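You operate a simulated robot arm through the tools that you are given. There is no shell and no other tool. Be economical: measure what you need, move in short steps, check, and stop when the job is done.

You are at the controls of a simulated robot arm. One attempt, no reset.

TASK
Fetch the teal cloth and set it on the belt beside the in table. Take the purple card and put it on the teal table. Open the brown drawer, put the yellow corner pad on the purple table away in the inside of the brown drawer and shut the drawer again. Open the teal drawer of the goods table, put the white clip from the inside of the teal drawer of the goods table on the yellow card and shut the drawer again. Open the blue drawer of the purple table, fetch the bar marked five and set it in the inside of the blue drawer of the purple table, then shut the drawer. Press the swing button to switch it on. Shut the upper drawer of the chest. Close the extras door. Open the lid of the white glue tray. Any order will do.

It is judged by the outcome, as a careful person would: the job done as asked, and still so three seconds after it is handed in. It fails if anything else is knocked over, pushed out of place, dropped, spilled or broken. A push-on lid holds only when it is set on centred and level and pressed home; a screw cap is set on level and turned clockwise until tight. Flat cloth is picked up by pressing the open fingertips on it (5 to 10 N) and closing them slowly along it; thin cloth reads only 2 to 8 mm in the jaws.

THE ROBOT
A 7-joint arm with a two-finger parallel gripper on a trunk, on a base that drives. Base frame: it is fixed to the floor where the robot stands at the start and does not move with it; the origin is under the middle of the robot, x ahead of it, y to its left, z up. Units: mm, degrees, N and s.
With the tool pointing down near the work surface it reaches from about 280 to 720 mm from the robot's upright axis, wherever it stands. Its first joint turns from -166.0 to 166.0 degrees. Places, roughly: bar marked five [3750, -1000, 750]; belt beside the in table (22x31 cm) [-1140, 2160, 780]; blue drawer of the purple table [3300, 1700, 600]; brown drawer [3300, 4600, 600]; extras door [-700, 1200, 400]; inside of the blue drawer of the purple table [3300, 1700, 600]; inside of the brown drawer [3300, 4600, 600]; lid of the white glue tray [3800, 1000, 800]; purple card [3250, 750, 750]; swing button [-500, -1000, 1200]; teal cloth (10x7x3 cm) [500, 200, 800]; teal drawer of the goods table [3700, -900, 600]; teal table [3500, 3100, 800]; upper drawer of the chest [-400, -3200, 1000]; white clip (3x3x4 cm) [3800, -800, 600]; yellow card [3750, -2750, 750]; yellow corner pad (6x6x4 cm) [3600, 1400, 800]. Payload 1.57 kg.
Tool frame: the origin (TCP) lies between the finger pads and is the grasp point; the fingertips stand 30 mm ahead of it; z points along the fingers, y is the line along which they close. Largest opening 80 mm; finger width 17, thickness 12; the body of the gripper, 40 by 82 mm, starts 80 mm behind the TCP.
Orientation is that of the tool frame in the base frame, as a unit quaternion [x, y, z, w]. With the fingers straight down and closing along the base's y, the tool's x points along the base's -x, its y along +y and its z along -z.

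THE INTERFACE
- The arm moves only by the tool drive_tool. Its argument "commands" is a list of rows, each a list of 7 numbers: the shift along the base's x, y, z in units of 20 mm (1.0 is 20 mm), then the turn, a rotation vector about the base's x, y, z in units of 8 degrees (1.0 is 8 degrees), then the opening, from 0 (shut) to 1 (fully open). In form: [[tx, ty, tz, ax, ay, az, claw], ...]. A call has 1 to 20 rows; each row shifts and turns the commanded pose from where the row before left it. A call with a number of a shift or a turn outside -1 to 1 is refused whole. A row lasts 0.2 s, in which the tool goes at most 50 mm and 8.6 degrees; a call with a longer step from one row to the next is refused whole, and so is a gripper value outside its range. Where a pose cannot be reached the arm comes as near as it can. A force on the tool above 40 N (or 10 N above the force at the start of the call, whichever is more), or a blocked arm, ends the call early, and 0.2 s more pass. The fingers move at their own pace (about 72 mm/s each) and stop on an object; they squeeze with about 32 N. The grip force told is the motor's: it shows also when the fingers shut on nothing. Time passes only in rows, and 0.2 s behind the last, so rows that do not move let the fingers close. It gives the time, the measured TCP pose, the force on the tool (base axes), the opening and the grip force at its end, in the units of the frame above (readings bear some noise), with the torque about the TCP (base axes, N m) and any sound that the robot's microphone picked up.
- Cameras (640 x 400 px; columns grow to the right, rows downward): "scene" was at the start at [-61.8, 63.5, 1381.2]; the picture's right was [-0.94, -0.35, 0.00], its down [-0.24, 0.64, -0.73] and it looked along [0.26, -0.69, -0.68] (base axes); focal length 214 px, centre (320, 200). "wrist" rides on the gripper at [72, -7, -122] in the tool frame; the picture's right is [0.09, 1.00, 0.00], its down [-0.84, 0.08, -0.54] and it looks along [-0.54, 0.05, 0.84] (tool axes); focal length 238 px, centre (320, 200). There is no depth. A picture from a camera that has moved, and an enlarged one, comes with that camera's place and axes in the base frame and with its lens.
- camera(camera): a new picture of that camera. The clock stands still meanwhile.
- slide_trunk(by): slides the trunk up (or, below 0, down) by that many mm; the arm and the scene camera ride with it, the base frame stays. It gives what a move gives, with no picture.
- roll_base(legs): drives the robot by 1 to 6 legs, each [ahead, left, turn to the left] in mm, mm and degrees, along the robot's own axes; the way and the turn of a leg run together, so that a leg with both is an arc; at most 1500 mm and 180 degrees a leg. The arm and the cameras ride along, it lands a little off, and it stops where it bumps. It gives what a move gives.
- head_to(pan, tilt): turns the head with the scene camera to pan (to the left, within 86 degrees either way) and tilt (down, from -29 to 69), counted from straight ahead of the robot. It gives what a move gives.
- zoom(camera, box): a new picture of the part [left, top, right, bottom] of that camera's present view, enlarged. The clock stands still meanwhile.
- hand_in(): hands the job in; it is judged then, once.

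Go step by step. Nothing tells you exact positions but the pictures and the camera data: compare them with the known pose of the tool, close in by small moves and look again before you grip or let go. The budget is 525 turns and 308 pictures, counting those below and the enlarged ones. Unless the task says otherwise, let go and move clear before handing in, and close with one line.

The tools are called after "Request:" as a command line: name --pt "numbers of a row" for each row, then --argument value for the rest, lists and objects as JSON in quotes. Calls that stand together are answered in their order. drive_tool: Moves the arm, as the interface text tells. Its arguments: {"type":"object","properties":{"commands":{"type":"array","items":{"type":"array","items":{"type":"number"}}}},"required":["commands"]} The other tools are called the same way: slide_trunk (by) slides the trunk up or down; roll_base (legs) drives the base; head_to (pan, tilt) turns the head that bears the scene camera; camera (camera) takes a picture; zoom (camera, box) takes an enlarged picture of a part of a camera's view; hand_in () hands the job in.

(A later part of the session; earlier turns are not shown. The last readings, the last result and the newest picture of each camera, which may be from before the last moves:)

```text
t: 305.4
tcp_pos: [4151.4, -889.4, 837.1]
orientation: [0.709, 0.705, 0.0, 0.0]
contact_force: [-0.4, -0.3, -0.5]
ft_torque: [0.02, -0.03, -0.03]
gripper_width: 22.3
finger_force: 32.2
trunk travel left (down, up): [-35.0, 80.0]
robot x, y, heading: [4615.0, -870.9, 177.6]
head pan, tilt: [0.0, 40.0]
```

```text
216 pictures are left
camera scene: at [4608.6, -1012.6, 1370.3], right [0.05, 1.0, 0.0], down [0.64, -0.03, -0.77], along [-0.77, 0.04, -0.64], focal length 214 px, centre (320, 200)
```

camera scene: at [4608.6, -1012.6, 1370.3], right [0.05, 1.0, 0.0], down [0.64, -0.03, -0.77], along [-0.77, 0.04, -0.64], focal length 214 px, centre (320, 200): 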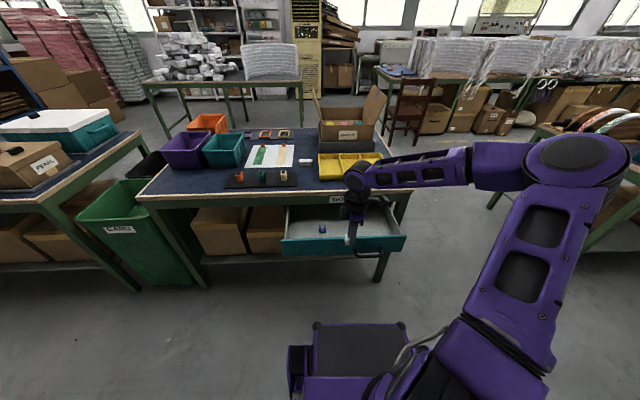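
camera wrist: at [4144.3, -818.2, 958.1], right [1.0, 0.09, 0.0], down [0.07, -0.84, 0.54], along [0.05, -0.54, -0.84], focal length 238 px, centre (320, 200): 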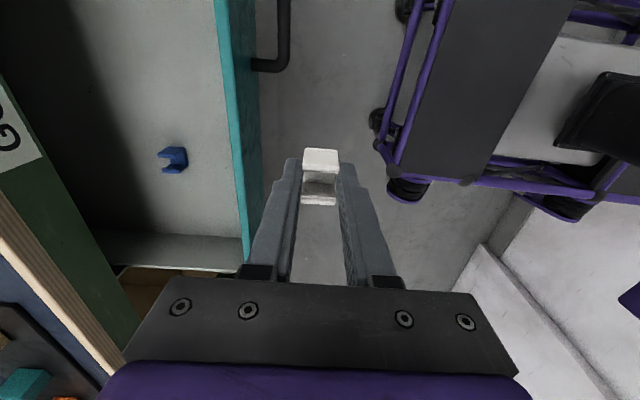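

Request:
drive_tool --pt "0 0 -0.9 0 0 0 0" --pt "0 0 -0.9 0 0 0 0" --pt "0 0 -0.9 0 0 0 0" --pt "0 0 -0.9 0 0 0 0" --pt "0 0 -0.9 0 0 0 0" --pt "0 0 -0.9 0 0 0 0"

Request:
roll_base --legs '[[150, 8, 0]]'

Request:
camera --camera "wrist"

Request:
zoom --camera "scene" --box '[240, 160, 432, 280]'

```text
t: 306.8
tcp_pos: [4152.7, -888.1, 730.3]
orientation: [0.708, 0.706, 0.0, 0.0]
contact_force: [-0.7, 0.7, -0.5]
ft_torque: [-0.03, 0.01, 0.03]
gripper_width: 22.3
finger_force: 32.6
trunk travel left (down, up): [-35.0, 80.0]
robot x, y, heading: [4613.1, -875.0, 177.5]
head pan, tilt: [0.0, 40.0]
```

```text
t: 308.2
tcp_pos: [4002.7, -888.0, 730.8]
orientation: [0.71, 0.704, 0.0, -0.001]
contact_force: [0.0, -0.5, -0.6]
ft_torque: [0.02, 0.0, -0.01]
gripper_width: 22.4
finger_force: 31.7
trunk travel left (down, up): [-35.0, 80.0]
robot x, y, heading: [4462.7, -877.7, 177.3]
head pan, tilt: [0.0, 40.0]
```

```text
215 pictures are left
camera wrist: at [3995.6, -817.4, 851.0], right [1.0, 0.09, 0.0], down [0.07, -0.84, 0.54], along [0.05, -0.54, -0.84], focal length 238 px, centre (320, 200)
```

wrist: 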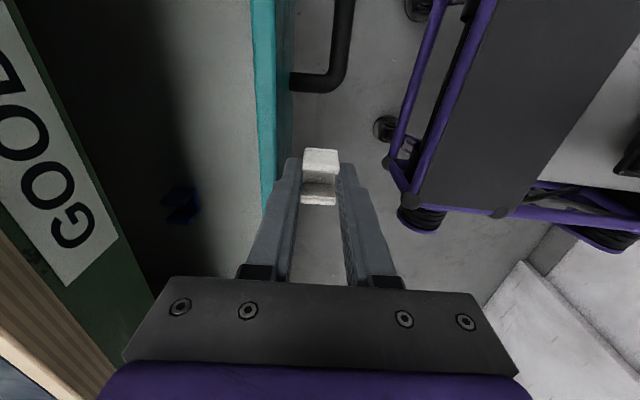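

```text
3.33 times, centred on (336, 220) of scene
camera zoom: at [4459.2, -1013.7, 1370.3], right [0.05, 1.0, 0.0], down [0.64, -0.03, -0.77], along [-0.77, 0.04, -0.64], focal length 715 px, centre (267, 133)
```

zoom: 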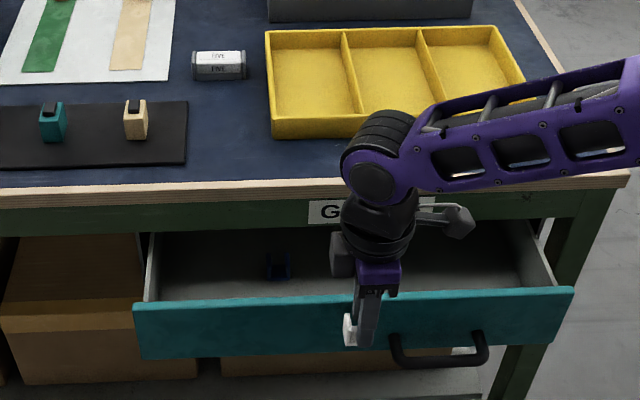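

Request:
roll_base --legs '[[85, 4, 0]]'

Request:
camera --camera "wrist"

Request:
zoom --camera "scene" --box '[240, 160, 432, 280]'

```text
t: 309.2
tcp_pos: [3919.3, -889.3, 730.3]
orientation: [0.709, 0.705, 0.0, 0.001]
contact_force: [0.6, -0.2, -0.3]
ft_torque: [-0.02, 0.02, 0.02]
gripper_width: 22.5
finger_force: 31.5
trunk travel left (down, up): [-35.0, 80.0]
robot x, y, heading: [4378.0, -871.9, 177.4]
head pan, tilt: [0.0, 40.0]
```

```text
213 pictures are left
camera wrist: at [3911.2, -818.2, 851.0], right [1.0, 0.09, 0.0], down [0.07, -0.84, 0.54], along [0.05, -0.54, -0.84], focal length 238 px, centre (320, 200)
```

wrist: 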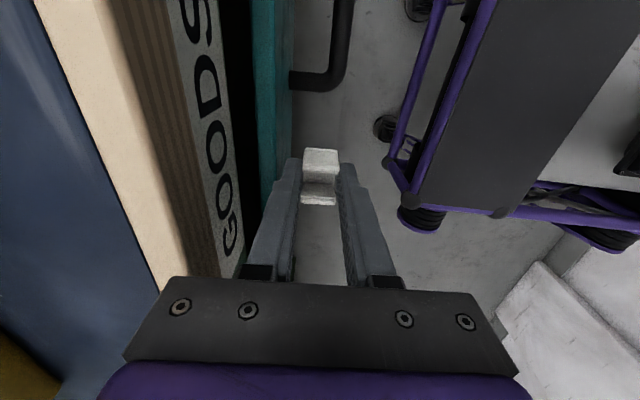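

```text
3.33 times, centred on (336, 220) of scene
camera zoom: at [4375.2, -1013.7, 1370.3], right [0.05, 1.0, 0.0], down [0.64, -0.03, -0.77], along [-0.77, 0.03, -0.64], focal length 715 px, centre (267, 133)
```

zoom: 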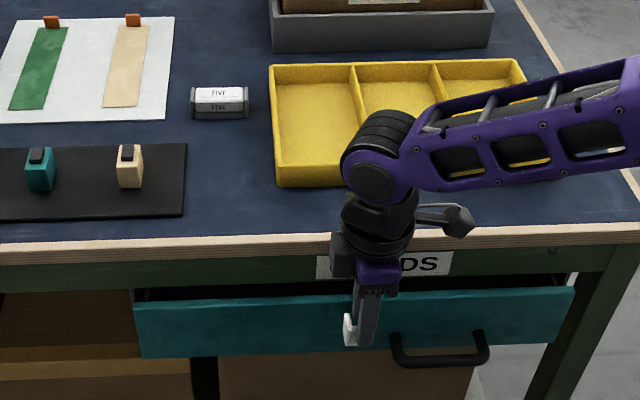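

Request:
drive_tool --pt "-0.4 0 0 0 0 0 0" --pt "-0.4 0 0 0 0 0 0" --pt "-0.3 0 0 0 0 0 0" --pt "0 0 0 0 0 0 0"

Request:
camera --camera "wrist"

```text
t: 310.3
tcp_pos: [3901.1, -889.7, 730.0]
orientation: [0.707, 0.707, 0.004, 0.003]
contact_force: [11.0, 0.5, 4.8]
ft_torque: [-0.1, 0.98, 0.13]
gripper_width: 21.9
finger_force: 31.6
trunk travel left (down, up): [-35.0, 80.0]
robot x, y, heading: [4381.8, -873.4, 177.2]
head pan, tilt: [0.0, 40.0]
stopped in row 4: the force on the tool passed its limit at 42 N (the readings are from after the stop); the commanded pose is now the measured one
```

```text
211 pictures are left
camera wrist: at [3893.0, -818.4, 850.0], right [1.0, 0.09, 0.01], down [0.07, -0.84, 0.54], along [0.06, -0.54, -0.84], focal length 238 px, centre (320, 200)
```

wrist: 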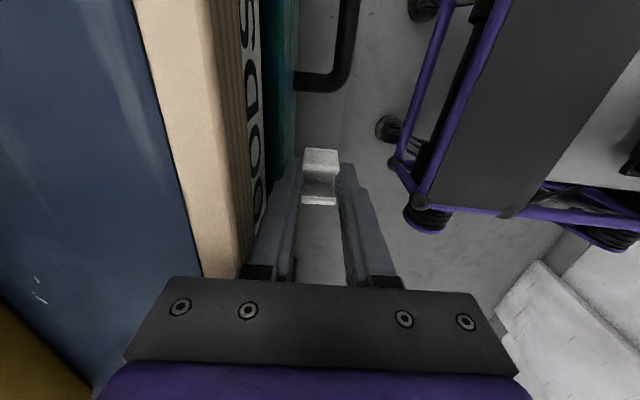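

The gripper body touched the table edge. Back off a little, raise 20 mm and push the last bit.

Request:
drive_tool --pt "0.3 0 0 0 0 0 0" --pt "0 0 0.6 0 0 0 0" --pt "0 0 0.35 0 0 0 0" --pt "0 0 0 0 0 0 0"

Request:
drive_tool --pt "-0.3 0 0 0 0 0 0" --pt "-0.3 0 0 0 0 0 0" --pt "-0.3 0 0 0 0 0 0" --pt "-0.2 0 0 0 0 0 0" --pt "-0.2 0 0 0 0 0 0"

Request:
camera --camera "wrist"

Request:
zoom --camera "scene" --box '[240, 160, 432, 280]'

```text
t: 311.3
tcp_pos: [3905.6, -889.5, 747.7]
orientation: [0.709, 0.706, 0.004, 0.002]
contact_force: [-0.3, 0.0, -0.7]
ft_torque: [-0.04, 0.02, -0.05]
gripper_width: 22.3
finger_force: 31.9
trunk travel left (down, up): [-35.0, 80.0]
robot x, y, heading: [4379.7, -875.5, 177.2]
head pan, tilt: [0.0, 40.0]
```

```text
t: 311.9
tcp_pos: [3902.5, -890.7, 745.6]
orientation: [0.707, 0.707, 0.01, 0.007]
contact_force: [13.1, 0.9, 4.3]
ft_torque: [0.04, 0.82, -0.13]
gripper_width: 22.1
finger_force: 32.3
trunk travel left (down, up): [-35.0, 80.0]
robot x, y, heading: [4376.8, -874.6, 177.4]
head pan, tilt: [0.0, 40.0]
stopped in row 3: the force on the tool passed its limit at 48 N (the readings are from after the stop); the commanded pose is now the measured one
```

```text
210 pictures are left
camera wrist: at [3891.7, -819.8, 866.7], right [1.0, 0.09, 0.02], down [0.07, -0.84, 0.54], along [0.07, -0.54, -0.84], focal length 238 px, centre (320, 200)
```

wrist: 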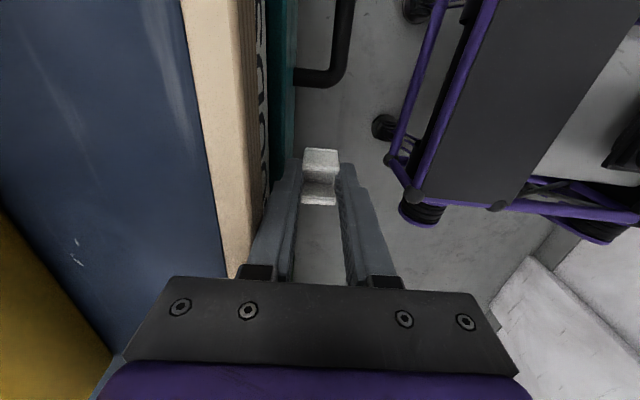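

```text
3.33 times, centred on (336, 220) of scene
camera zoom: at [4377.6, -1013.6, 1370.3], right [0.05, 1.0, 0.0], down [0.64, -0.03, -0.77], along [-0.77, 0.03, -0.64], focal length 715 px, centre (267, 133)
```

zoom: 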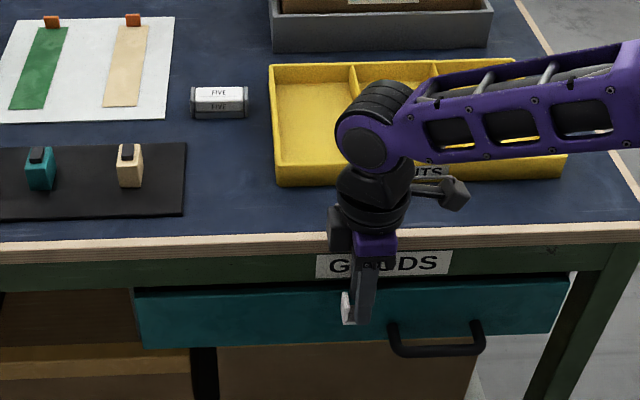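

The drawer is all but shut; I'll finish it when I come back for the bar. Now carry the clip to the LABELS table.

Request:
drive_tool --pt "0.5 0 0 0 0 0 0" --pt "1 0 0.3 0 0 0 0" --pt "1 0 1 0 0 0 0" --pt "1 0 1 0 0 0 0" --pt "0.5 0 1 0 0 0 0" --pt "0 0 1 0 0 0 0" --pt "0 0 1 0 0 0 0" --pt "0 0 1 0 0 0 0" --pt "0 0 1 0 0 0 0"

Request:
roll_base --legs '[[-60, 0, 2], [0, 1400, 0], [0, 350, 0]]'

Request:
camera --camera "scene"

Request:
camera --camera "wrist"

```text
t: 313.9
tcp_pos: [3981.1, -892.8, 892.0]
orientation: [0.707, 0.707, 0.008, 0.008]
contact_force: [-0.3, -0.7, -0.6]
ft_torque: [-0.01, 0.02, -0.01]
gripper_width: 22.1
finger_force: 31.6
trunk travel left (down, up): [-35.0, 80.0]
robot x, y, heading: [4379.6, -877.0, 177.3]
head pan, tilt: [0.0, 40.0]
```

```text
t: 331.7
tcp_pos: [4005.3, -2653.7, 892.1]
orientation: [0.701, 0.713, 0.009, 0.006]
contact_force: [0.2, -0.8, 0.0]
ft_torque: [-0.05, 0.03, 0.02]
gripper_width: 22.2
finger_force: 32.1
trunk travel left (down, up): [-35.0, 80.0]
robot x, y, heading: [4400.8, -2633.3, 178.9]
head pan, tilt: [0.0, 40.0]
```

```text
208 pictures are left
camera scene: at [4403.1, -2768.7, 1370.3], right [0.03, 1.0, 0.0], down [0.64, -0.02, -0.77], along [-0.77, 0.02, -0.64], focal length 214 px, centre (320, 200)
```

scene: 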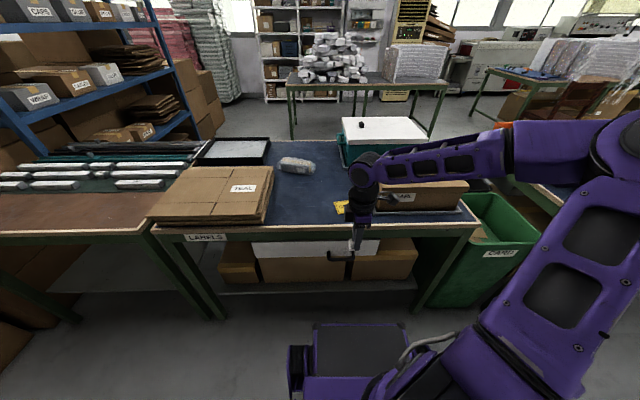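

```text
207 pictures are left
camera wrist: at [3993.8, -2584.0, 1012.4], right [0.99, 0.11, 0.02], down [0.08, -0.84, 0.54], along [0.08, -0.54, -0.84], focal length 238 px, centre (320, 200)
```

wrist: 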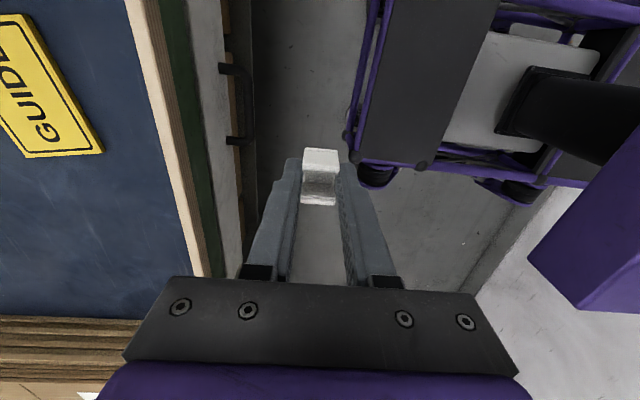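

Request:
drive_tool --pt "-0.3 0 1 0 0.15 0 0" --pt "-0.5 0 1 0 0 0 0" --pt "-0.8 0 1 0 0 0 0" --pt "-0.8 0 0.5 0 0 0 0" --pt "-0.8 0 0 0 0 0 0" --pt "-0.8 0 0 0 0 0 0" --pt "-0.8 0 0 0 0 0 0" --pt "-0.8 0 0 0 0 0 0" --pt "-0.8 0 0 0 0 0 0" --pt "-0.8 0 0 0 0 0 0" --pt "-0.8 0 0 0 0 0 0" --pt "-0.8 0 0 0 0 0 0" --pt "-0.8 0 0 0 0 0 0" --pt "-0.8 0 0 0 0 0 0"

Request:
camera --camera "wrist"

Request:
zoom --camera "scene" --box '[270, 120, 430, 220]'

```text
t: 334.7
tcp_pos: [3796.3, -2655.4, 961.2]
orientation: [0.7, 0.714, 0.002, -0.001]
contact_force: [0.6, 0.0, 0.4]
ft_torque: [-0.02, 0.0, 0.02]
gripper_width: 22.3
finger_force: 31.7
trunk travel left (down, up): [-35.0, 80.0]
robot x, y, heading: [4404.6, -2629.6, 178.6]
head pan, tilt: [0.0, 40.0]
```

```text
206 pictures are left
camera wrist: at [3787.3, -2584.3, 1082.2], right [0.99, 0.11, 0.0], down [0.09, -0.84, 0.54], along [0.06, -0.54, -0.84], focal length 238 px, centre (320, 200)
```

wrist: 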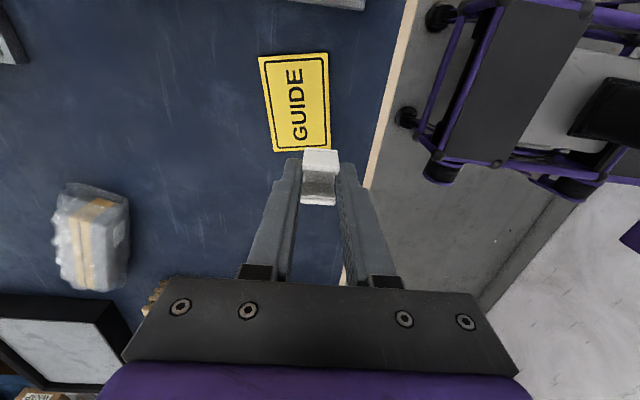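

```text
4.00 times, centred on (350, 170) of scene
camera zoom: at [4403.2, -2768.7, 1370.3], right [0.03, 1.0, 0.0], down [0.64, -0.02, -0.77], along [-0.77, 0.02, -0.64], focal length 858 px, centre (200, 320)
```

zoom: 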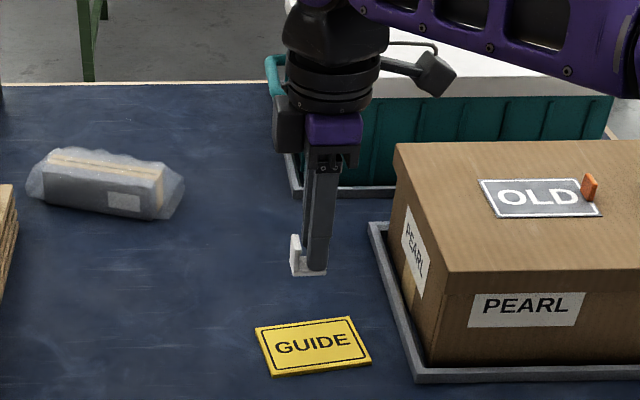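

Card centre ≈ (3767,-2641), table z≈800. Move over it and lower.

Request:
drive_tool --pt "-0.75 0.35 -0.5 0 0 0 0" --pt "-0.7 0.35 -0.8 0 0 0 0" --pt "0 0 -0.9 0 0 0 0" --pt "0 0 -0.9 0 0 0 0" --pt "0 0 -0.9 0 0 0 0" --pt "0 0 -0.8 0 0 0 0" --pt "0 0 0 0 0 0 0"

Request:
camera --camera "wrist"

Request:
zoom --camera "scene" --box '[300, 150, 396, 210]'

```text
t: 336.3
tcp_pos: [3767.7, -2640.9, 865.1]
orientation: [0.701, 0.714, 0.002, -0.001]
contact_force: [-0.1, -0.1, -0.1]
ft_torque: [-0.03, 0.02, 0.03]
gripper_width: 21.8
finger_force: 31.5
trunk travel left (down, up): [-35.0, 80.0]
robot x, y, heading: [4402.5, -2632.1, 178.5]
head pan, tilt: [0.0, 40.0]
```

```text
204 pictures are left
camera wrist: at [3759.2, -2570.2, 986.0], right [0.99, 0.11, 0.0], down [0.09, -0.84, 0.54], along [0.06, -0.54, -0.84], focal length 238 px, centre (320, 200)
```

wrist: 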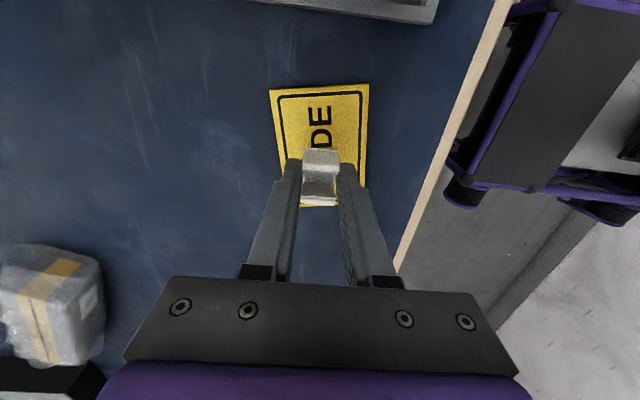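

```text
6.67 times, centred on (348, 180) of scene
camera zoom: at [4403.0, -2768.8, 1370.3], right [0.03, 1.0, 0.0], down [0.64, -0.02, -0.77], along [-0.77, 0.02, -0.64], focal length 1430 px, centre (133, 333)
```

zoom: 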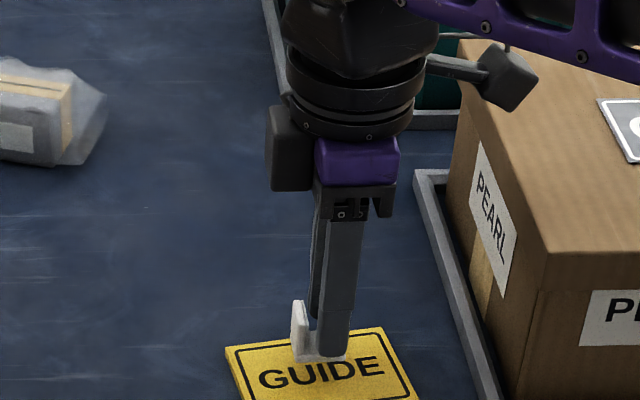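

Request:
drive_tool --pt "0 0 -0.4 0 0 0 0" --pt "0 0 -0.4 0 0 0 0" --pt "0 0 -0.2 0 0 0 0" --pt "0 0 0 0 0 0 0"

Request:
drive_tool --pt "0 0 -0.15 0 0 0 0" --pt "0 0 -0.15 0 0 0 0" --pt "0 0 0 0 0 0 0"

```text
t: 337.3
tcp_pos: [3768.0, -2641.0, 848.2]
orientation: [0.7, 0.714, 0.0, -0.001]
contact_force: [0.9, 0.6, 17.3]
ft_torque: [-0.06, -0.07, 0.01]
gripper_width: 22.2
finger_force: 31.8
trunk travel left (down, up): [-35.0, 80.0]
robot x, y, heading: [4404.3, -2629.3, 178.5]
head pan, tilt: [0.0, 40.0]
```

```text
t: 338.1
tcp_pos: [3768.5, -2641.1, 842.2]
orientation: [0.701, 0.713, 0.0, -0.003]
contact_force: [-3.3, -0.4, 28.5]
ft_torque: [0.2, 0.1, 0.05]
gripper_width: 22.5
finger_force: 31.9
trunk travel left (down, up): [-35.0, 80.0]
robot x, y, heading: [4403.3, -2628.8, 178.5]
head pan, tilt: [0.0, 40.0]
```

Contact. Release and lift straight up.

Request:
drive_tool --pt "0 0 0.1 0 0 0 0.3" --pt "0 0 0 0 0 0 0.45" --pt "0 0 0 0 0 0 0.5" --pt "0 0 0.3 0 0 0 0.5" --pt "0 0 0.5 0 0 0 0.5" --pt "0 0 1 0 0 0 0.5" --pt "0 0 1 0 0 0 0.5" --pt "0 0 1 0 0 0 0.5" --pt "0 0 1 0 0 0 0.5" --pt "0 0 1 0 0 0 0.5"

Request:
camera --camera "wrist"

Request:
zoom --camera "scene" --box '[300, 150, 396, 210]'

```text
t: 340.3
tcp_pos: [3769.7, -2640.8, 958.8]
orientation: [0.699, 0.715, 0.001, -0.001]
contact_force: [0.3, 0.5, -0.7]
ft_torque: [-0.01, -0.03, 0.03]
gripper_width: 39.9
finger_force: 0.1
trunk travel left (down, up): [-35.0, 80.0]
robot x, y, heading: [4405.3, -2631.5, 178.4]
head pan, tilt: [0.0, 40.0]
```

```text
202 pictures are left
camera wrist: at [3759.6, -2570.3, 1079.7], right [0.99, 0.11, 0.0], down [0.09, -0.84, 0.54], along [0.06, -0.54, -0.84], focal length 238 px, centre (320, 200)
```

wrist: 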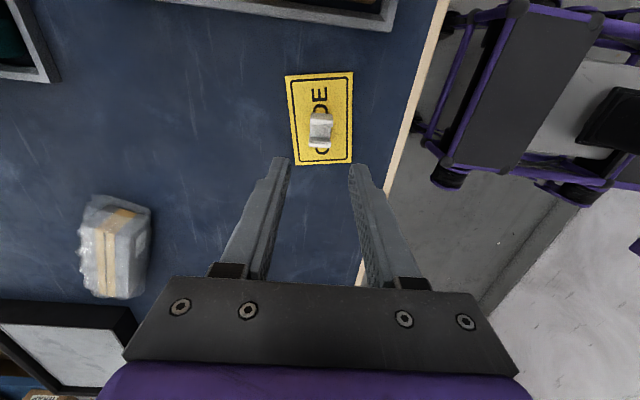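

```text
6.67 times, centred on (348, 180) of scene
camera zoom: at [4403.0, -2768.7, 1370.3], right [0.03, 1.0, 0.0], down [0.64, -0.02, -0.77], along [-0.77, 0.02, -0.64], focal length 1430 px, centre (133, 333)
```

zoom: 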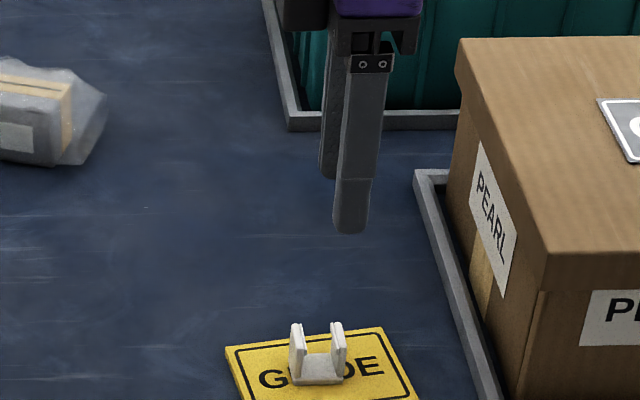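

The clip stands upright on the yellow card. Back to the goods table to finish the drawer.

Request:
drive_tool --pt "1 0 0 0 0 0 0" --pt "1 0 0 0 0 0 0" --pt "1 0 0 0 0 0 0" --pt "1 0 0 0 0 0 0" --pt "1 0 0 0 0 0 0" --pt "1 0 0 0 0 0 0" --pt "1 0 0 0 0 0 0" --pt "1 0 0 0 0 0 0" --pt "1 0 0 0 0 0 0" --pt "1 0 0 0 0 0 0"

Request:
roll_base --legs '[[-20, 0, 1.5], [0, -1400, 0], [0, -360, 0]]'

Request:
drive_tool --pt "0 0 -0.5 0 1 0 0" --pt "0 0 -0.5 0 1 0 0" --pt "0 0 -0.5 0 1 0 0" --pt "0 0 -0.5 0 1 0 0" --pt "0 0 -0.5 0 1 0 0" --pt "0 0 -1 0 0 0 0" --pt "0 0 -1 0 0 0 0" --pt "0 0 -1 0 0 0 0" --pt "0 0 -1 0 0 0 0" --pt "0 0 -1 0 0 0 0" --pt "0 0 -1 0 0 0 0"

Request:
zoom --camera "scene" --box '[240, 170, 432, 290]'

Request:
camera --camera "wrist"

```text
t: 342.5
tcp_pos: [3969.0, -2641.8, 956.3]
orientation: [0.701, 0.713, 0.001, 0.0]
contact_force: [-0.1, -0.2, 0.1]
ft_torque: [0.02, 0.0, 0.02]
gripper_width: 0.0
finger_force: 21.6
trunk travel left (down, up): [-35.0, 80.0]
robot x, y, heading: [4404.1, -2630.4, 178.7]
head pan, tilt: [0.0, 40.0]
```

```text
t: 360.2
tcp_pos: [3980.9, -895.8, 956.3]
orientation: [0.689, 0.725, 0.001, -0.001]
contact_force: [-0.7, 0.5, 0.4]
ft_torque: [0.0, 0.02, 0.0]
gripper_width: 0.0
finger_force: 20.8
trunk travel left (down, up): [-35.0, 80.0]
robot x, y, heading: [4414.3, -873.0, -179.5]
head pan, tilt: [0.0, 40.0]
```

```text
t: 362.6
tcp_pos: [3978.8, -896.2, 786.7]
orientation: [0.648, 0.68, -0.235, -0.248]
contact_force: [-1.0, 1.0, -0.5]
ft_torque: [0.01, 0.0, -0.01]
gripper_width: 0.1
finger_force: 20.9
out of reach, approached as far as the arm can: row 8
trunk travel left (down, up): [-35.0, 80.0]
robot x, y, heading: [4414.6, -871.5, -179.5]
head pan, tilt: [0.0, 40.0]
```

```text
3.33 times, centred on (336, 230) of scene
camera zoom: at [4419.7, -1009.7, 1370.3], right [-0.01, 1.0, 0.0], down [0.64, 0.0, -0.77], along [-0.77, 0.0, -0.64], focal length 715 px, centre (267, 100)
```

zoom: 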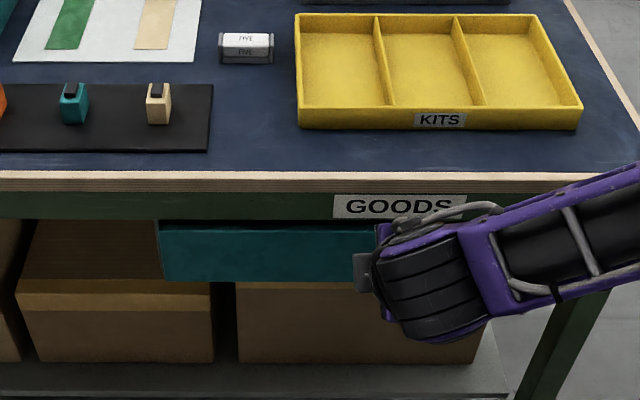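

```text
199 pictures are left
camera wrist: at [4048.5, -824.6, 885.4], right [0.76, 0.14, -0.64], down [0.44, -0.83, 0.34], along [-0.48, -0.53, -0.69], focal length 238 px, centre (320, 200)
```

wrist: 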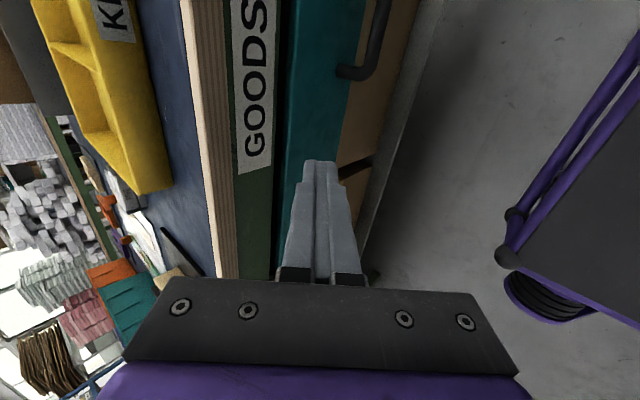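

Request:
drive_tool --pt "0 0 -0.9 0 0 0 0" --pt "0 0 -0.9 0 0 0 0" --pt "-0.5 0 -0.9 0 0 0 0" --pt "-0.8 0 -0.3 0 0 0 0" --pt "-0.8 0 0 0 0 0 0" --pt "-0.8 0 0 0 0 0 0" --pt "-0.3 0 0 0 0 0 0" --pt "-0.3 0 0 0 0 0 0" --pt "-0.3 0 0 0 0 0 0" --pt "-0.3 0 0 0 0 0 0" --pt "-0.3 0 0 0 0 0 0" --pt "-0.3 0 0 0 0 0 0"

Request:
camera --camera "wrist"

```text
t: 364.9
tcp_pos: [3898.1, -895.8, 726.1]
orientation: [0.648, 0.682, -0.232, -0.246]
contact_force: [16.4, 3.5, 14.9]
ft_torque: [0.16, 0.19, -0.24]
gripper_width: 0.0
finger_force: 21.1
trunk travel left (down, up): [-35.0, 80.0]
robot x, y, heading: [4417.3, -870.3, -179.8]
head pan, tilt: [0.0, 40.0]
stopped in row 11: the force on the tool passed its limit at 47 N (the readings are from after the stop); the commanded pose is now the measured one
```

```text
198 pictures are left
camera wrist: at [3967.1, -825.9, 826.4], right [0.76, 0.14, -0.63], down [0.44, -0.83, 0.34], along [-0.48, -0.53, -0.7], focal length 238 px, centre (320, 200)
```

wrist: 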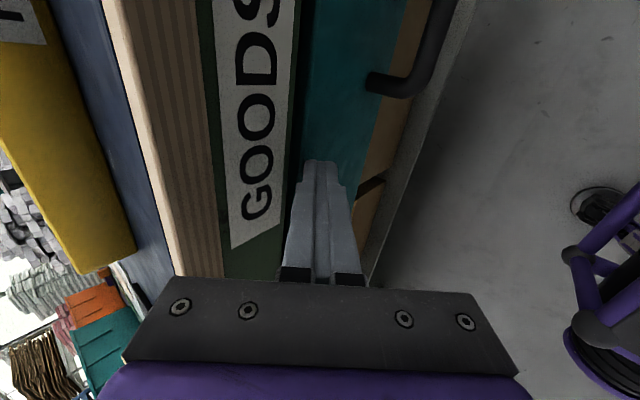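

Request:
drive_tool --pt "1 0 0.3 0 0 0 0" --pt "1 0 0.5 0 0 0 0" --pt "1 0 1 0 0 0 0" --pt "1 0 1 0 0 0 0" --pt "0.5 0 1 0 -0.5 0 0" --pt "0.5 0 1 0 -0.5 0 0" --pt "0 0 1 0 -0.5 0 0" --pt "0 0 1 0 -0.5 0 0.5" --pt "0 0 1 0 -0.5 0 0.5" --pt "0 0 1 0 -0.5 0 0.5" --pt "0 0 1 0 -0.5 0 0.5" --pt "0 0 1 0 -0.5 0 0.5" --pt "0 0 1 0 -0.5 0 0.5" --pt "0 0 0 0 -0.5 0 0.5"

Request:
zoom --camera "scene" --box '[240, 150, 432, 270]'

```text
t: 367.9
tcp_pos: [3997.1, -896.3, 962.9]
orientation: [0.689, 0.724, 0.005, 0.004]
contact_force: [-0.2, -0.1, -0.3]
ft_torque: [0.0, 0.0, 0.01]
gripper_width: 40.0
finger_force: 0.1
trunk travel left (down, up): [-35.0, 80.0]
robot x, y, heading: [4415.6, -872.2, -179.9]
head pan, tilt: [0.0, 40.0]
```

```text
3.33 times, centred on (336, 210) of scene
camera zoom: at [4420.2, -1009.5, 1370.3], right [-0.01, 1.0, 0.0], down [0.64, 0.0, -0.77], along [-0.77, 0.0, -0.64], focal length 715 px, centre (267, 167)
```

zoom: 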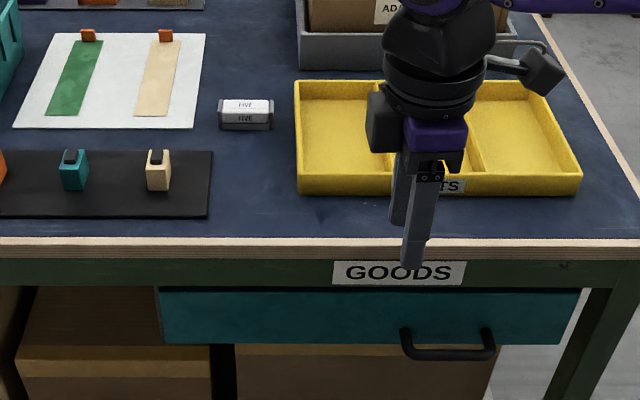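

Teal drawer is shut. Now the bar FIVE: move the base closer.

Request:
roll_base --legs '[[140, 120, 0]]'

Request:
drive_tool --pt "-0.8 -0.1 0 0 0.07 -0.3 0.7" --pt "-0.8 -0.1 0 0 0 0 0.7" --pt "-0.8 -0.1 0 0 0 0 0.7" --pt "-0.8 -0.1 0 0 0 0 0.7" --pt "-0.8 -0.1 0 0 0 0 0.7" --pt "-0.8 -0.1 0 0 0 0 0.7" --pt "-0.8 -0.1 0 0 0 0 0.7" --pt "-0.8 -0.1 0 0 0 0 0.7" --pt "-0.8 -0.1 0 0 0 0 0.7" --pt "-0.8 0 0 0 0 0 0.7" --pt "-0.8 0 0 0 0 0 0.7"

Request:
camera --camera "wrist"

Request:
zoom --camera "scene" --box '[240, 130, 400, 230]'

```text
t: 369.7
tcp_pos: [3858.9, -1016.7, 961.0]
orientation: [0.687, 0.726, 0.005, 0.003]
contact_force: [-0.2, 1.0, 0.9]
ft_torque: [0.0, -0.02, -0.01]
gripper_width: 40.0
finger_force: 0.1
trunk travel left (down, up): [-35.0, 80.0]
robot x, y, heading: [4274.4, -993.1, -179.4]
head pan, tilt: [0.0, 40.0]
```

```text
t: 372.1
tcp_pos: [3682.6, -1034.7, 960.8]
orientation: [0.704, 0.711, 0.002, -0.001]
contact_force: [0.3, -0.8, 1.3]
ft_torque: [-0.01, -0.02, 0.03]
gripper_width: 56.0
finger_force: 0.0
trunk travel left (down, up): [-35.0, 80.0]
robot x, y, heading: [4276.4, -992.6, -179.6]
head pan, tilt: [0.0, 40.0]
```

```text
196 pictures are left
camera wrist: at [3674.8, -964.8, 1082.2], right [0.99, 0.1, 0.0], down [0.09, -0.84, 0.54], along [0.06, -0.54, -0.84], focal length 238 px, centre (320, 200)
```

wrist: 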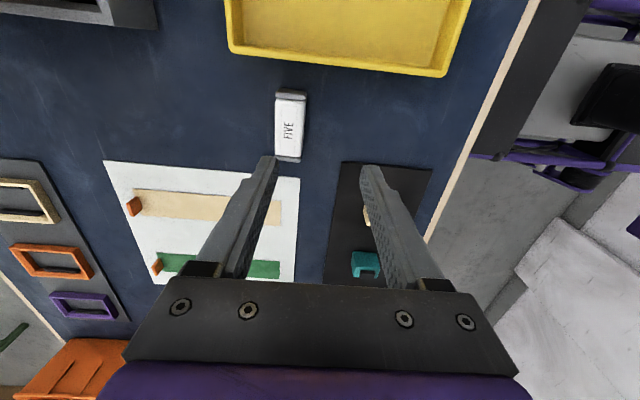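

```text
4.00 times, centred on (320, 180) of scene
camera zoom: at [4281.9, -1129.8, 1370.3], right [-0.01, 1.0, 0.0], down [0.64, 0.0, -0.77], along [-0.77, -0.01, -0.64], focal length 858 px, centre (320, 280)
```

zoom: 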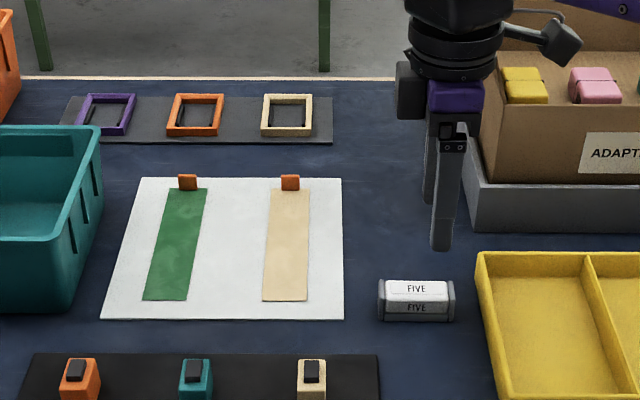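

Request:
drive_tool --pt "-0.8 -0.2 -0.6 0 0 0 0.7" --pt "-0.8 -0.25 -0.6 0 0 0 0.7" --pt "0 0 -0.8 0 0 0 0.7" --pt "0 0 -0.8 0 0 0 0.7" --pt "0 0 -0.8 0 0 0 0.7" --pt "0 0 -0.8 0 0 0 0.7" --pt "0 0 -0.6 0 0 0 0.7" --pt "0 0 0 0 0 0 0.7"

Request:
camera --camera "wrist"

```text
t: 373.9
tcp_pos: [3652.0, -1045.6, 860.9]
orientation: [0.704, 0.711, 0.001, -0.001]
contact_force: [-0.4, 0.1, 0.7]
ft_torque: [0.0, 0.02, 0.0]
gripper_width: 55.9
finger_force: 0.1
trunk travel left (down, up): [-35.0, 80.0]
robot x, y, heading: [4277.3, -988.9, -179.4]
head pan, tilt: [0.0, 40.0]
```

```text
194 pictures are left
camera wrist: at [3643.5, -974.3, 982.1], right [0.99, 0.1, 0.0], down [0.09, -0.84, 0.54], along [0.06, -0.54, -0.84], focal length 238 px, centre (320, 200)
```

wrist: 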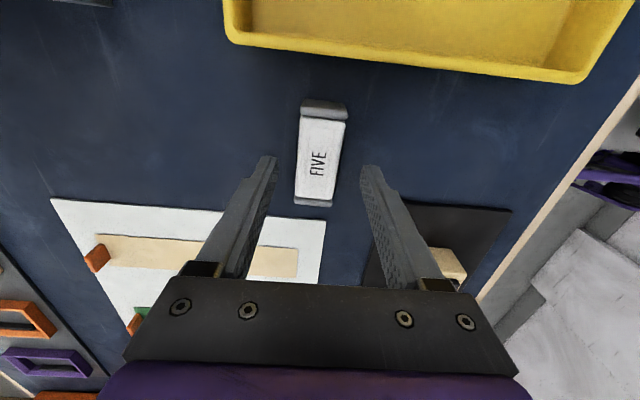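

Request:
drive_tool --pt "0 0.15 -0.5 0 0 0 0.7" --pt "0 0.1 -0.5 0 0 0 0.7" --pt "0 0 -0.3 0 0 0 0.7" --pt "0 0 0 0 0 0 0.5" --pt "0 0 0 0 0 0 0.3" --pt "0 0 0 0 0 0 0" --pt "0 0 0 0 0 0 0" --pt "0 0 0 0 0 0 0"

Request:
camera --camera "wrist"

```text
t: 375.7
tcp_pos: [3652.5, -1039.7, 836.4]
orientation: [0.703, 0.711, 0.0, 0.0]
contact_force: [0.5, 0.1, 0.4]
ft_torque: [-0.02, 0.02, 0.02]
gripper_width: 29.8
finger_force: 31.8
trunk travel left (down, up): [-35.0, 80.0]
robot x, y, heading: [4279.6, -992.4, -179.7]
head pan, tilt: [0.0, 40.0]
```

```text
193 pictures are left
camera wrist: at [3643.5, -969.1, 956.6], right [0.99, 0.1, 0.0], down [0.09, -0.84, 0.54], along [0.06, -0.54, -0.84], focal length 238 px, centre (320, 200)
```

wrist: 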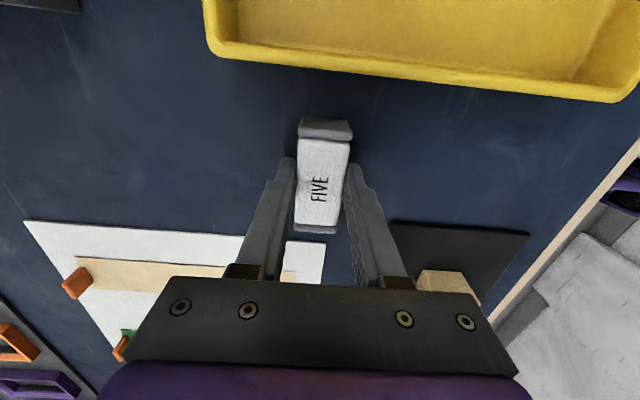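

Bar gripped. Lift, retract, and drive back through the gap to the front (west) side.

Request:
drive_tool --pt "0 0 0.3 0 0 0 0" --pt "0 0 0.7 0 0 0 0" --pt "0 0 1 0 0 0 0" --pt "0 0 1 0 0 0 0" --pt "0 0 1 0 0 0 0" --pt "0 0 1 0 0 0 0" --pt "0 0 1 0 0 0 0" --pt "0.8 0 1 0 0 0 0" --pt "0.8 0 0.5 0 0 0 0" --pt "0.8 0 0 0 0 0 0" --pt "0.8 0 0 0 0 0 0" --pt "0.8 0 0 0 0 0 0" --pt "0.8 0 0 0 0 0 0" --pt "0.8 0 0 0 0 0 0" --pt "0.8 0 0 0 0 0 0" --pt "0.8 0 0 0 0 0 0" --pt "0.8 0 0 0 0 0 0"

Request:
roll_base --legs '[[-150, 0, 0], [0, -1050, 0], [1500, 0, 0], [400, 0, 0]]'

Request:
camera --camera "scene"

```text
t: 379.3
tcp_pos: [3812.0, -1039.0, 984.5]
orientation: [0.703, 0.711, 0.002, -0.001]
contact_force: [-0.1, -0.7, -0.1]
ft_torque: [-0.01, -0.01, 0.03]
gripper_width: 29.8
finger_force: 32.1
trunk travel left (down, up): [-35.0, 80.0]
robot x, y, heading: [4277.0, -992.2, -179.4]
head pan, tilt: [0.0, 40.0]
```

```text
t: 399.7
tcp_pos: [2065.4, 18.7, 986.8]
orientation: [0.705, 0.709, 0.001, -0.001]
contact_force: [0.3, 0.0, -0.4]
ft_torque: [0.0, -0.02, 0.0]
gripper_width: 29.9
finger_force: 32.3
trunk travel left (down, up): [-35.0, 80.0]
robot x, y, heading: [2531.8, 64.1, -180.1]
head pan, tilt: [0.0, 40.0]
```

```text
192 pictures are left
camera scene: at [2535.1, -74.2, 1370.3], right [0.0, 1.0, 0.0], down [0.64, 0.0, -0.77], along [-0.77, 0.0, -0.64], focal length 214 px, centre (320, 200)
```

scene: 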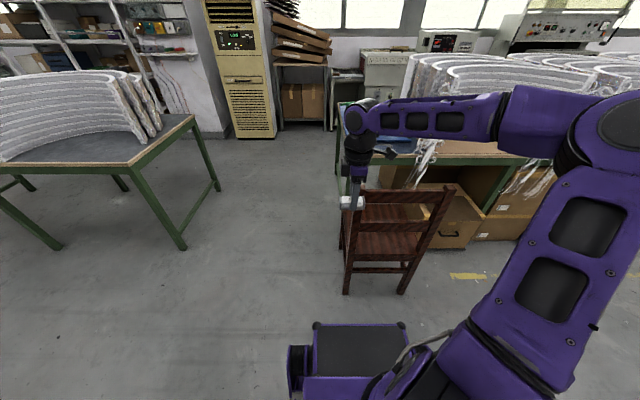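

Request:
roll_base --legs '[[0, 0, -90], [0, 0, -90], [0, 1300, 0]]'

Request:
head_to --pan 10 --tilt 40

Request:
camera --camera "scene"

```text
t: 420.0
tcp_pos: [2941.7, 1412.6, 984.1]
orientation: [0.725, -0.689, 0.001, 0.002]
contact_force: [-0.4, 0.3, -0.8]
ft_torque: [-0.02, 0.0, -0.01]
gripper_width: 29.6
finger_force: 31.7
trunk travel left (down, up): [-35.0, 80.0]
robot x, y, heading: [2479.6, 1345.5, 2.8]
head pan, tilt: [0.0, 40.0]
```

```text
t: 420.8
tcp_pos: [2941.1, 1414.0, 985.7]
orientation: [0.725, -0.688, 0.002, 0.002]
contact_force: [-1.0, 1.1, -0.5]
ft_torque: [-0.02, -0.01, 0.01]
gripper_width: 29.7
finger_force: 31.8
trunk travel left (down, up): [-35.0, 80.0]
robot x, y, heading: [2478.1, 1347.6, 2.6]
head pan, tilt: [10.0, 40.0]
```

```text
191 pictures are left
camera scene: at [2463.4, 1501.8, 1370.3], right [0.22, -0.98, 0.0], down [-0.63, -0.14, -0.77], along [0.75, 0.17, -0.64], focal length 214 px, centre (320, 200)
```

scene: 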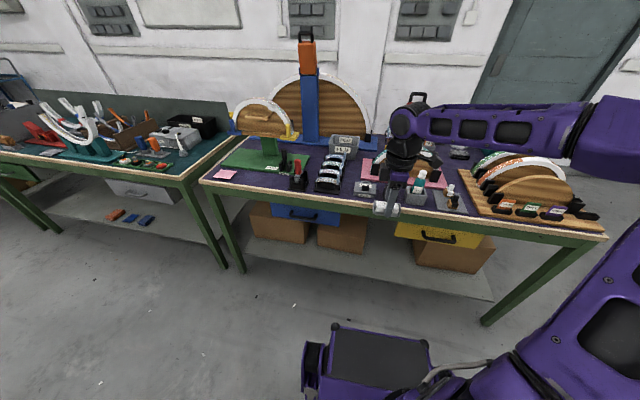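

Request:
zoom --camera "scene" --box '[200, 130, 424, 270]'

Request:
zoom --camera "scene" --box '[400, 130, 624, 270]'

```text
2.86 times, centred on (312, 200) of scene
camera zoom: at [2463.4, 1501.8, 1370.3], right [0.22, -0.98, 0.0], down [-0.63, -0.14, -0.77], along [0.75, 0.17, -0.64], focal length 613 px, centre (343, 200)
```

zoom: 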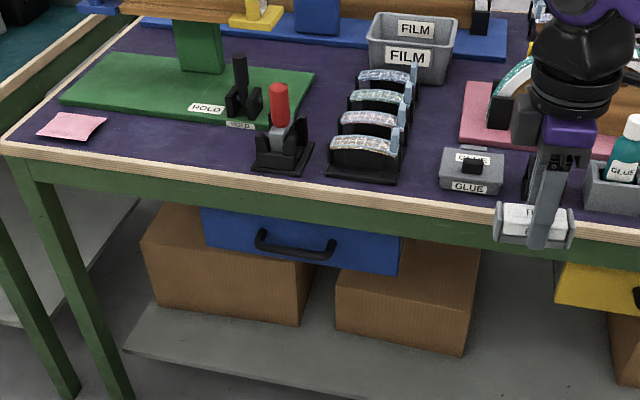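

```text
2.86 times, centred on (512, 200) of scene
camera zoom: at [2463.4, 1501.8, 1370.3], right [0.22, -0.98, 0.0], down [-0.63, -0.14, -0.77], along [0.75, 0.17, -0.64], focal length 613 px, centre (-229, 200)
```

zoom: 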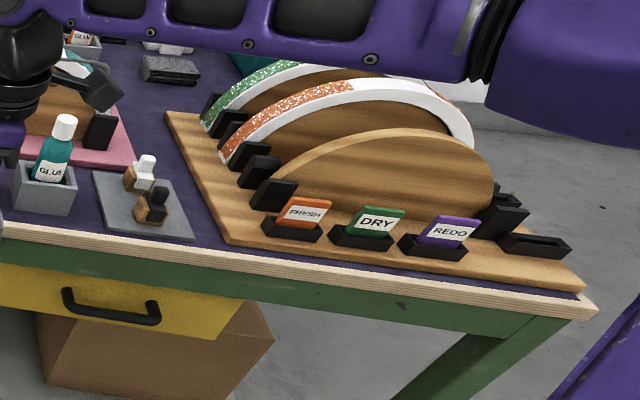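

The purple card (REDO) and the blue drawer are on this side. The gripper must be free to open the drawer, so I'll first lay the bar on the free patch near the table's front edge.

Request:
roll_base --legs '[[110, 440, -2.6]]'

Request:
camera --camera "scene"

Request:
camera --camera "wrist"

```text
t: 425.6
tcp_pos: [3040.8, 1840.2, 986.3]
orientation: [0.709, -0.706, 0.001, 0.002]
contact_force: [0.3, -0.5, 0.1]
ft_torque: [0.03, -0.02, 0.0]
gripper_width: 29.9
finger_force: 32.4
trunk travel left (down, up): [-35.0, 80.0]
robot x, y, heading: [2577.0, 1797.5, -0.0]
head pan, tilt: [10.0, 40.0]
```

```text
188 pictures are left
camera scene: at [2568.5, 1950.1, 1370.3], right [0.17, -0.98, 0.0], down [-0.63, -0.11, -0.77], along [0.75, 0.13, -0.64], focal length 214 px, centre (320, 200)
```

scene: 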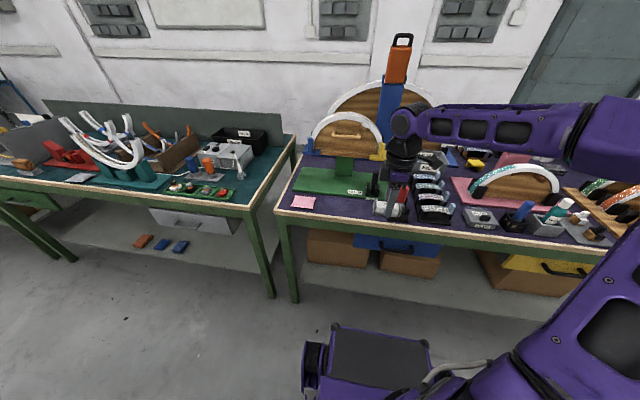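

```text
187 pictures are left
camera wrist: at [3047.6, 1768.3, 1106.3], right [-1.0, -0.1, 0.0], down [-0.08, 0.84, 0.54], along [-0.05, 0.54, -0.84], focal length 238 px, centre (320, 200)
```

wrist: 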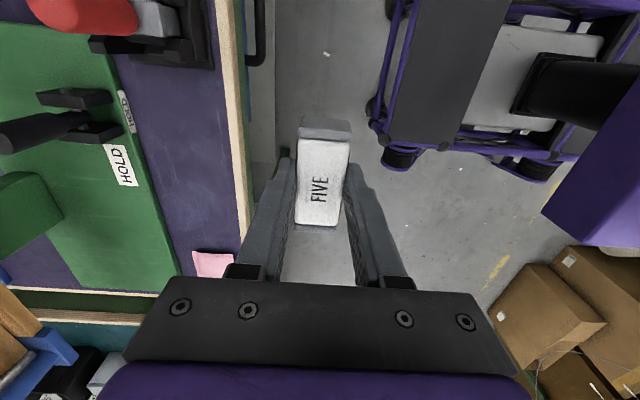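

Request:
drive_tool --pt "0.9 0.5 0 0 0 0 0" --pt "0.9 0.5 0 0 0 0 0" --pt "0.9 0.5 0 0 0 0 0" --pt "0.9 0.5 0 0 0 0 0" --pt "0.9 0.5 0 0 0 0 0" --pt "0.9 0.5 0 0 0 0 0" --pt "0.9 0.5 0 0 0 0 0" --pt "0.9 0.5 0 0 0 0 0" --pt "0.9 0.5 0 0 0 0 0" --pt "0.75 0 -0.5 0 0 0 0" --pt "0 0 -1 0 0 0 0" --pt "0 0 -1 0 0 0 0" --pt "0 0 -1 0 0 0 0" --pt "0 0 -1 0 0 0 0"

Request:
camera --camera "wrist"

Request:
zoom --camera "scene" --box '[270, 130, 430, 230]'

```text
t: 428.6
tcp_pos: [3220.4, 1929.9, 895.5]
orientation: [0.709, -0.705, 0.001, 0.001]
contact_force: [0.2, -0.7, -1.2]
ft_torque: [0.0, -0.02, 0.01]
gripper_width: 30.0
finger_force: 32.3
trunk travel left (down, up): [-35.0, 80.0]
robot x, y, heading: [2579.8, 1798.7, -0.2]
head pan, tilt: [10.0, 40.0]
```

```text
186 pictures are left
camera wrist: at [3225.2, 1857.6, 1015.6], right [-1.0, -0.1, 0.0], down [-0.08, 0.84, 0.54], along [-0.05, 0.54, -0.84], focal length 238 px, centre (320, 200)
```

wrist: 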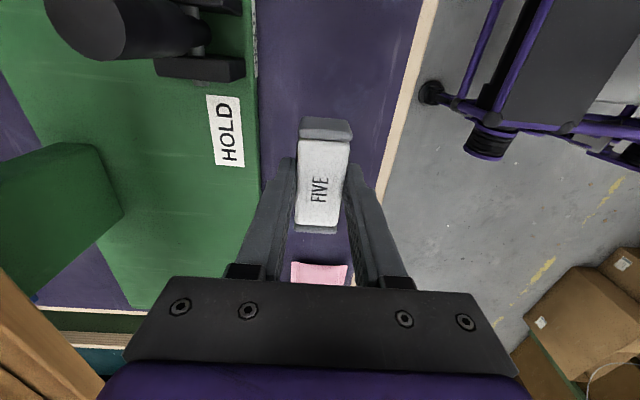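

```text
4.00 times, centred on (350, 180) of scene
camera zoom: at [2568.4, 1950.1, 1370.3], right [0.17, -0.98, 0.0], down [-0.63, -0.11, -0.77], along [0.75, 0.13, -0.64], focal length 858 px, centre (200, 280)
```

zoom: 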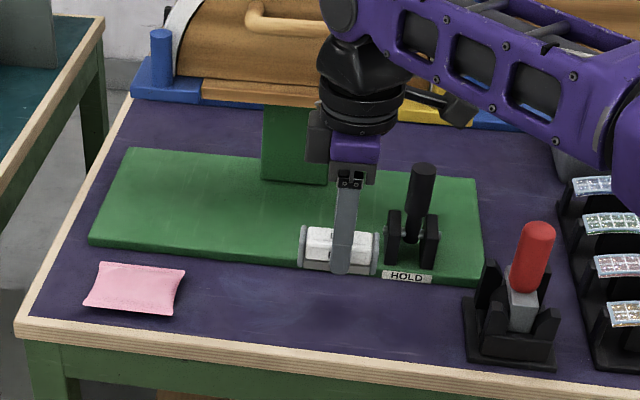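

Request:
drive_tool --pt "0 0 -1 0 0 0 0" --pt "0 0 -0.8 0 0 0 0" --pt "0 0 -0.3 0 0 0 0" --pt "0 0 0 0 0 0 0"

Request:
drive_tool --pt "0 0 -0.3 0 0 0 0" --pt "0 0 -0.3 0 0 0 0" --pt "0 0 0 0 0 0 0"

```text
t: 429.6
tcp_pos: [3218.7, 1931.6, 852.8]
orientation: [0.709, -0.706, 0.002, 0.002]
contact_force: [-0.2, -0.3, -0.1]
ft_torque: [0.02, 0.07, 0.03]
gripper_width: 29.7
finger_force: 31.8
trunk travel left (down, up): [-35.0, 80.0]
robot x, y, heading: [2574.4, 1793.6, 0.2]
head pan, tilt: [10.0, 40.0]
```

```text
t: 430.4
tcp_pos: [3218.5, 1930.4, 841.6]
orientation: [0.708, -0.706, 0.001, 0.002]
contact_force: [0.5, 0.0, 0.0]
ft_torque: [0.02, 0.02, 0.01]
gripper_width: 29.6
finger_force: 32.4
trunk travel left (down, up): [-35.0, 80.0]
robot x, y, heading: [2576.0, 1793.2, 0.3]
head pan, tilt: [10.0, 40.0]
```

Request:
drive_tool --pt "0 0 -0.2 0 0 0 0" --pt "0 0 -0.15 0 0 0 0" --pt "0 0 0 0 0 0 0"

Request:
drive_tool --pt "0 0 -0.15 0 0 0 0" --pt "0 0 0 0 0 0 0"

```text
t: 431.2
tcp_pos: [3219.0, 1930.5, 834.5]
orientation: [0.709, -0.705, 0.001, 0.0]
contact_force: [0.5, -0.9, 7.2]
ft_torque: [0.02, 0.01, 0.02]
gripper_width: 29.7
finger_force: 31.9
trunk travel left (down, up): [-35.0, 80.0]
robot x, y, heading: [2572.3, 1793.9, 0.0]
head pan, tilt: [10.0, 40.0]
```

```text
t: 431.8
tcp_pos: [3219.0, 1930.5, 835.2]
orientation: [0.708, -0.706, 0.001, -0.001]
contact_force: [0.9, -2.8, 25.7]
ft_torque: [-0.09, 0.06, 0.02]
gripper_width: 29.8
finger_force: 31.8
trunk travel left (down, up): [-35.0, 80.0]
robot x, y, heading: [2576.1, 1792.1, -0.0]
head pan, tilt: [10.0, 40.0]
```

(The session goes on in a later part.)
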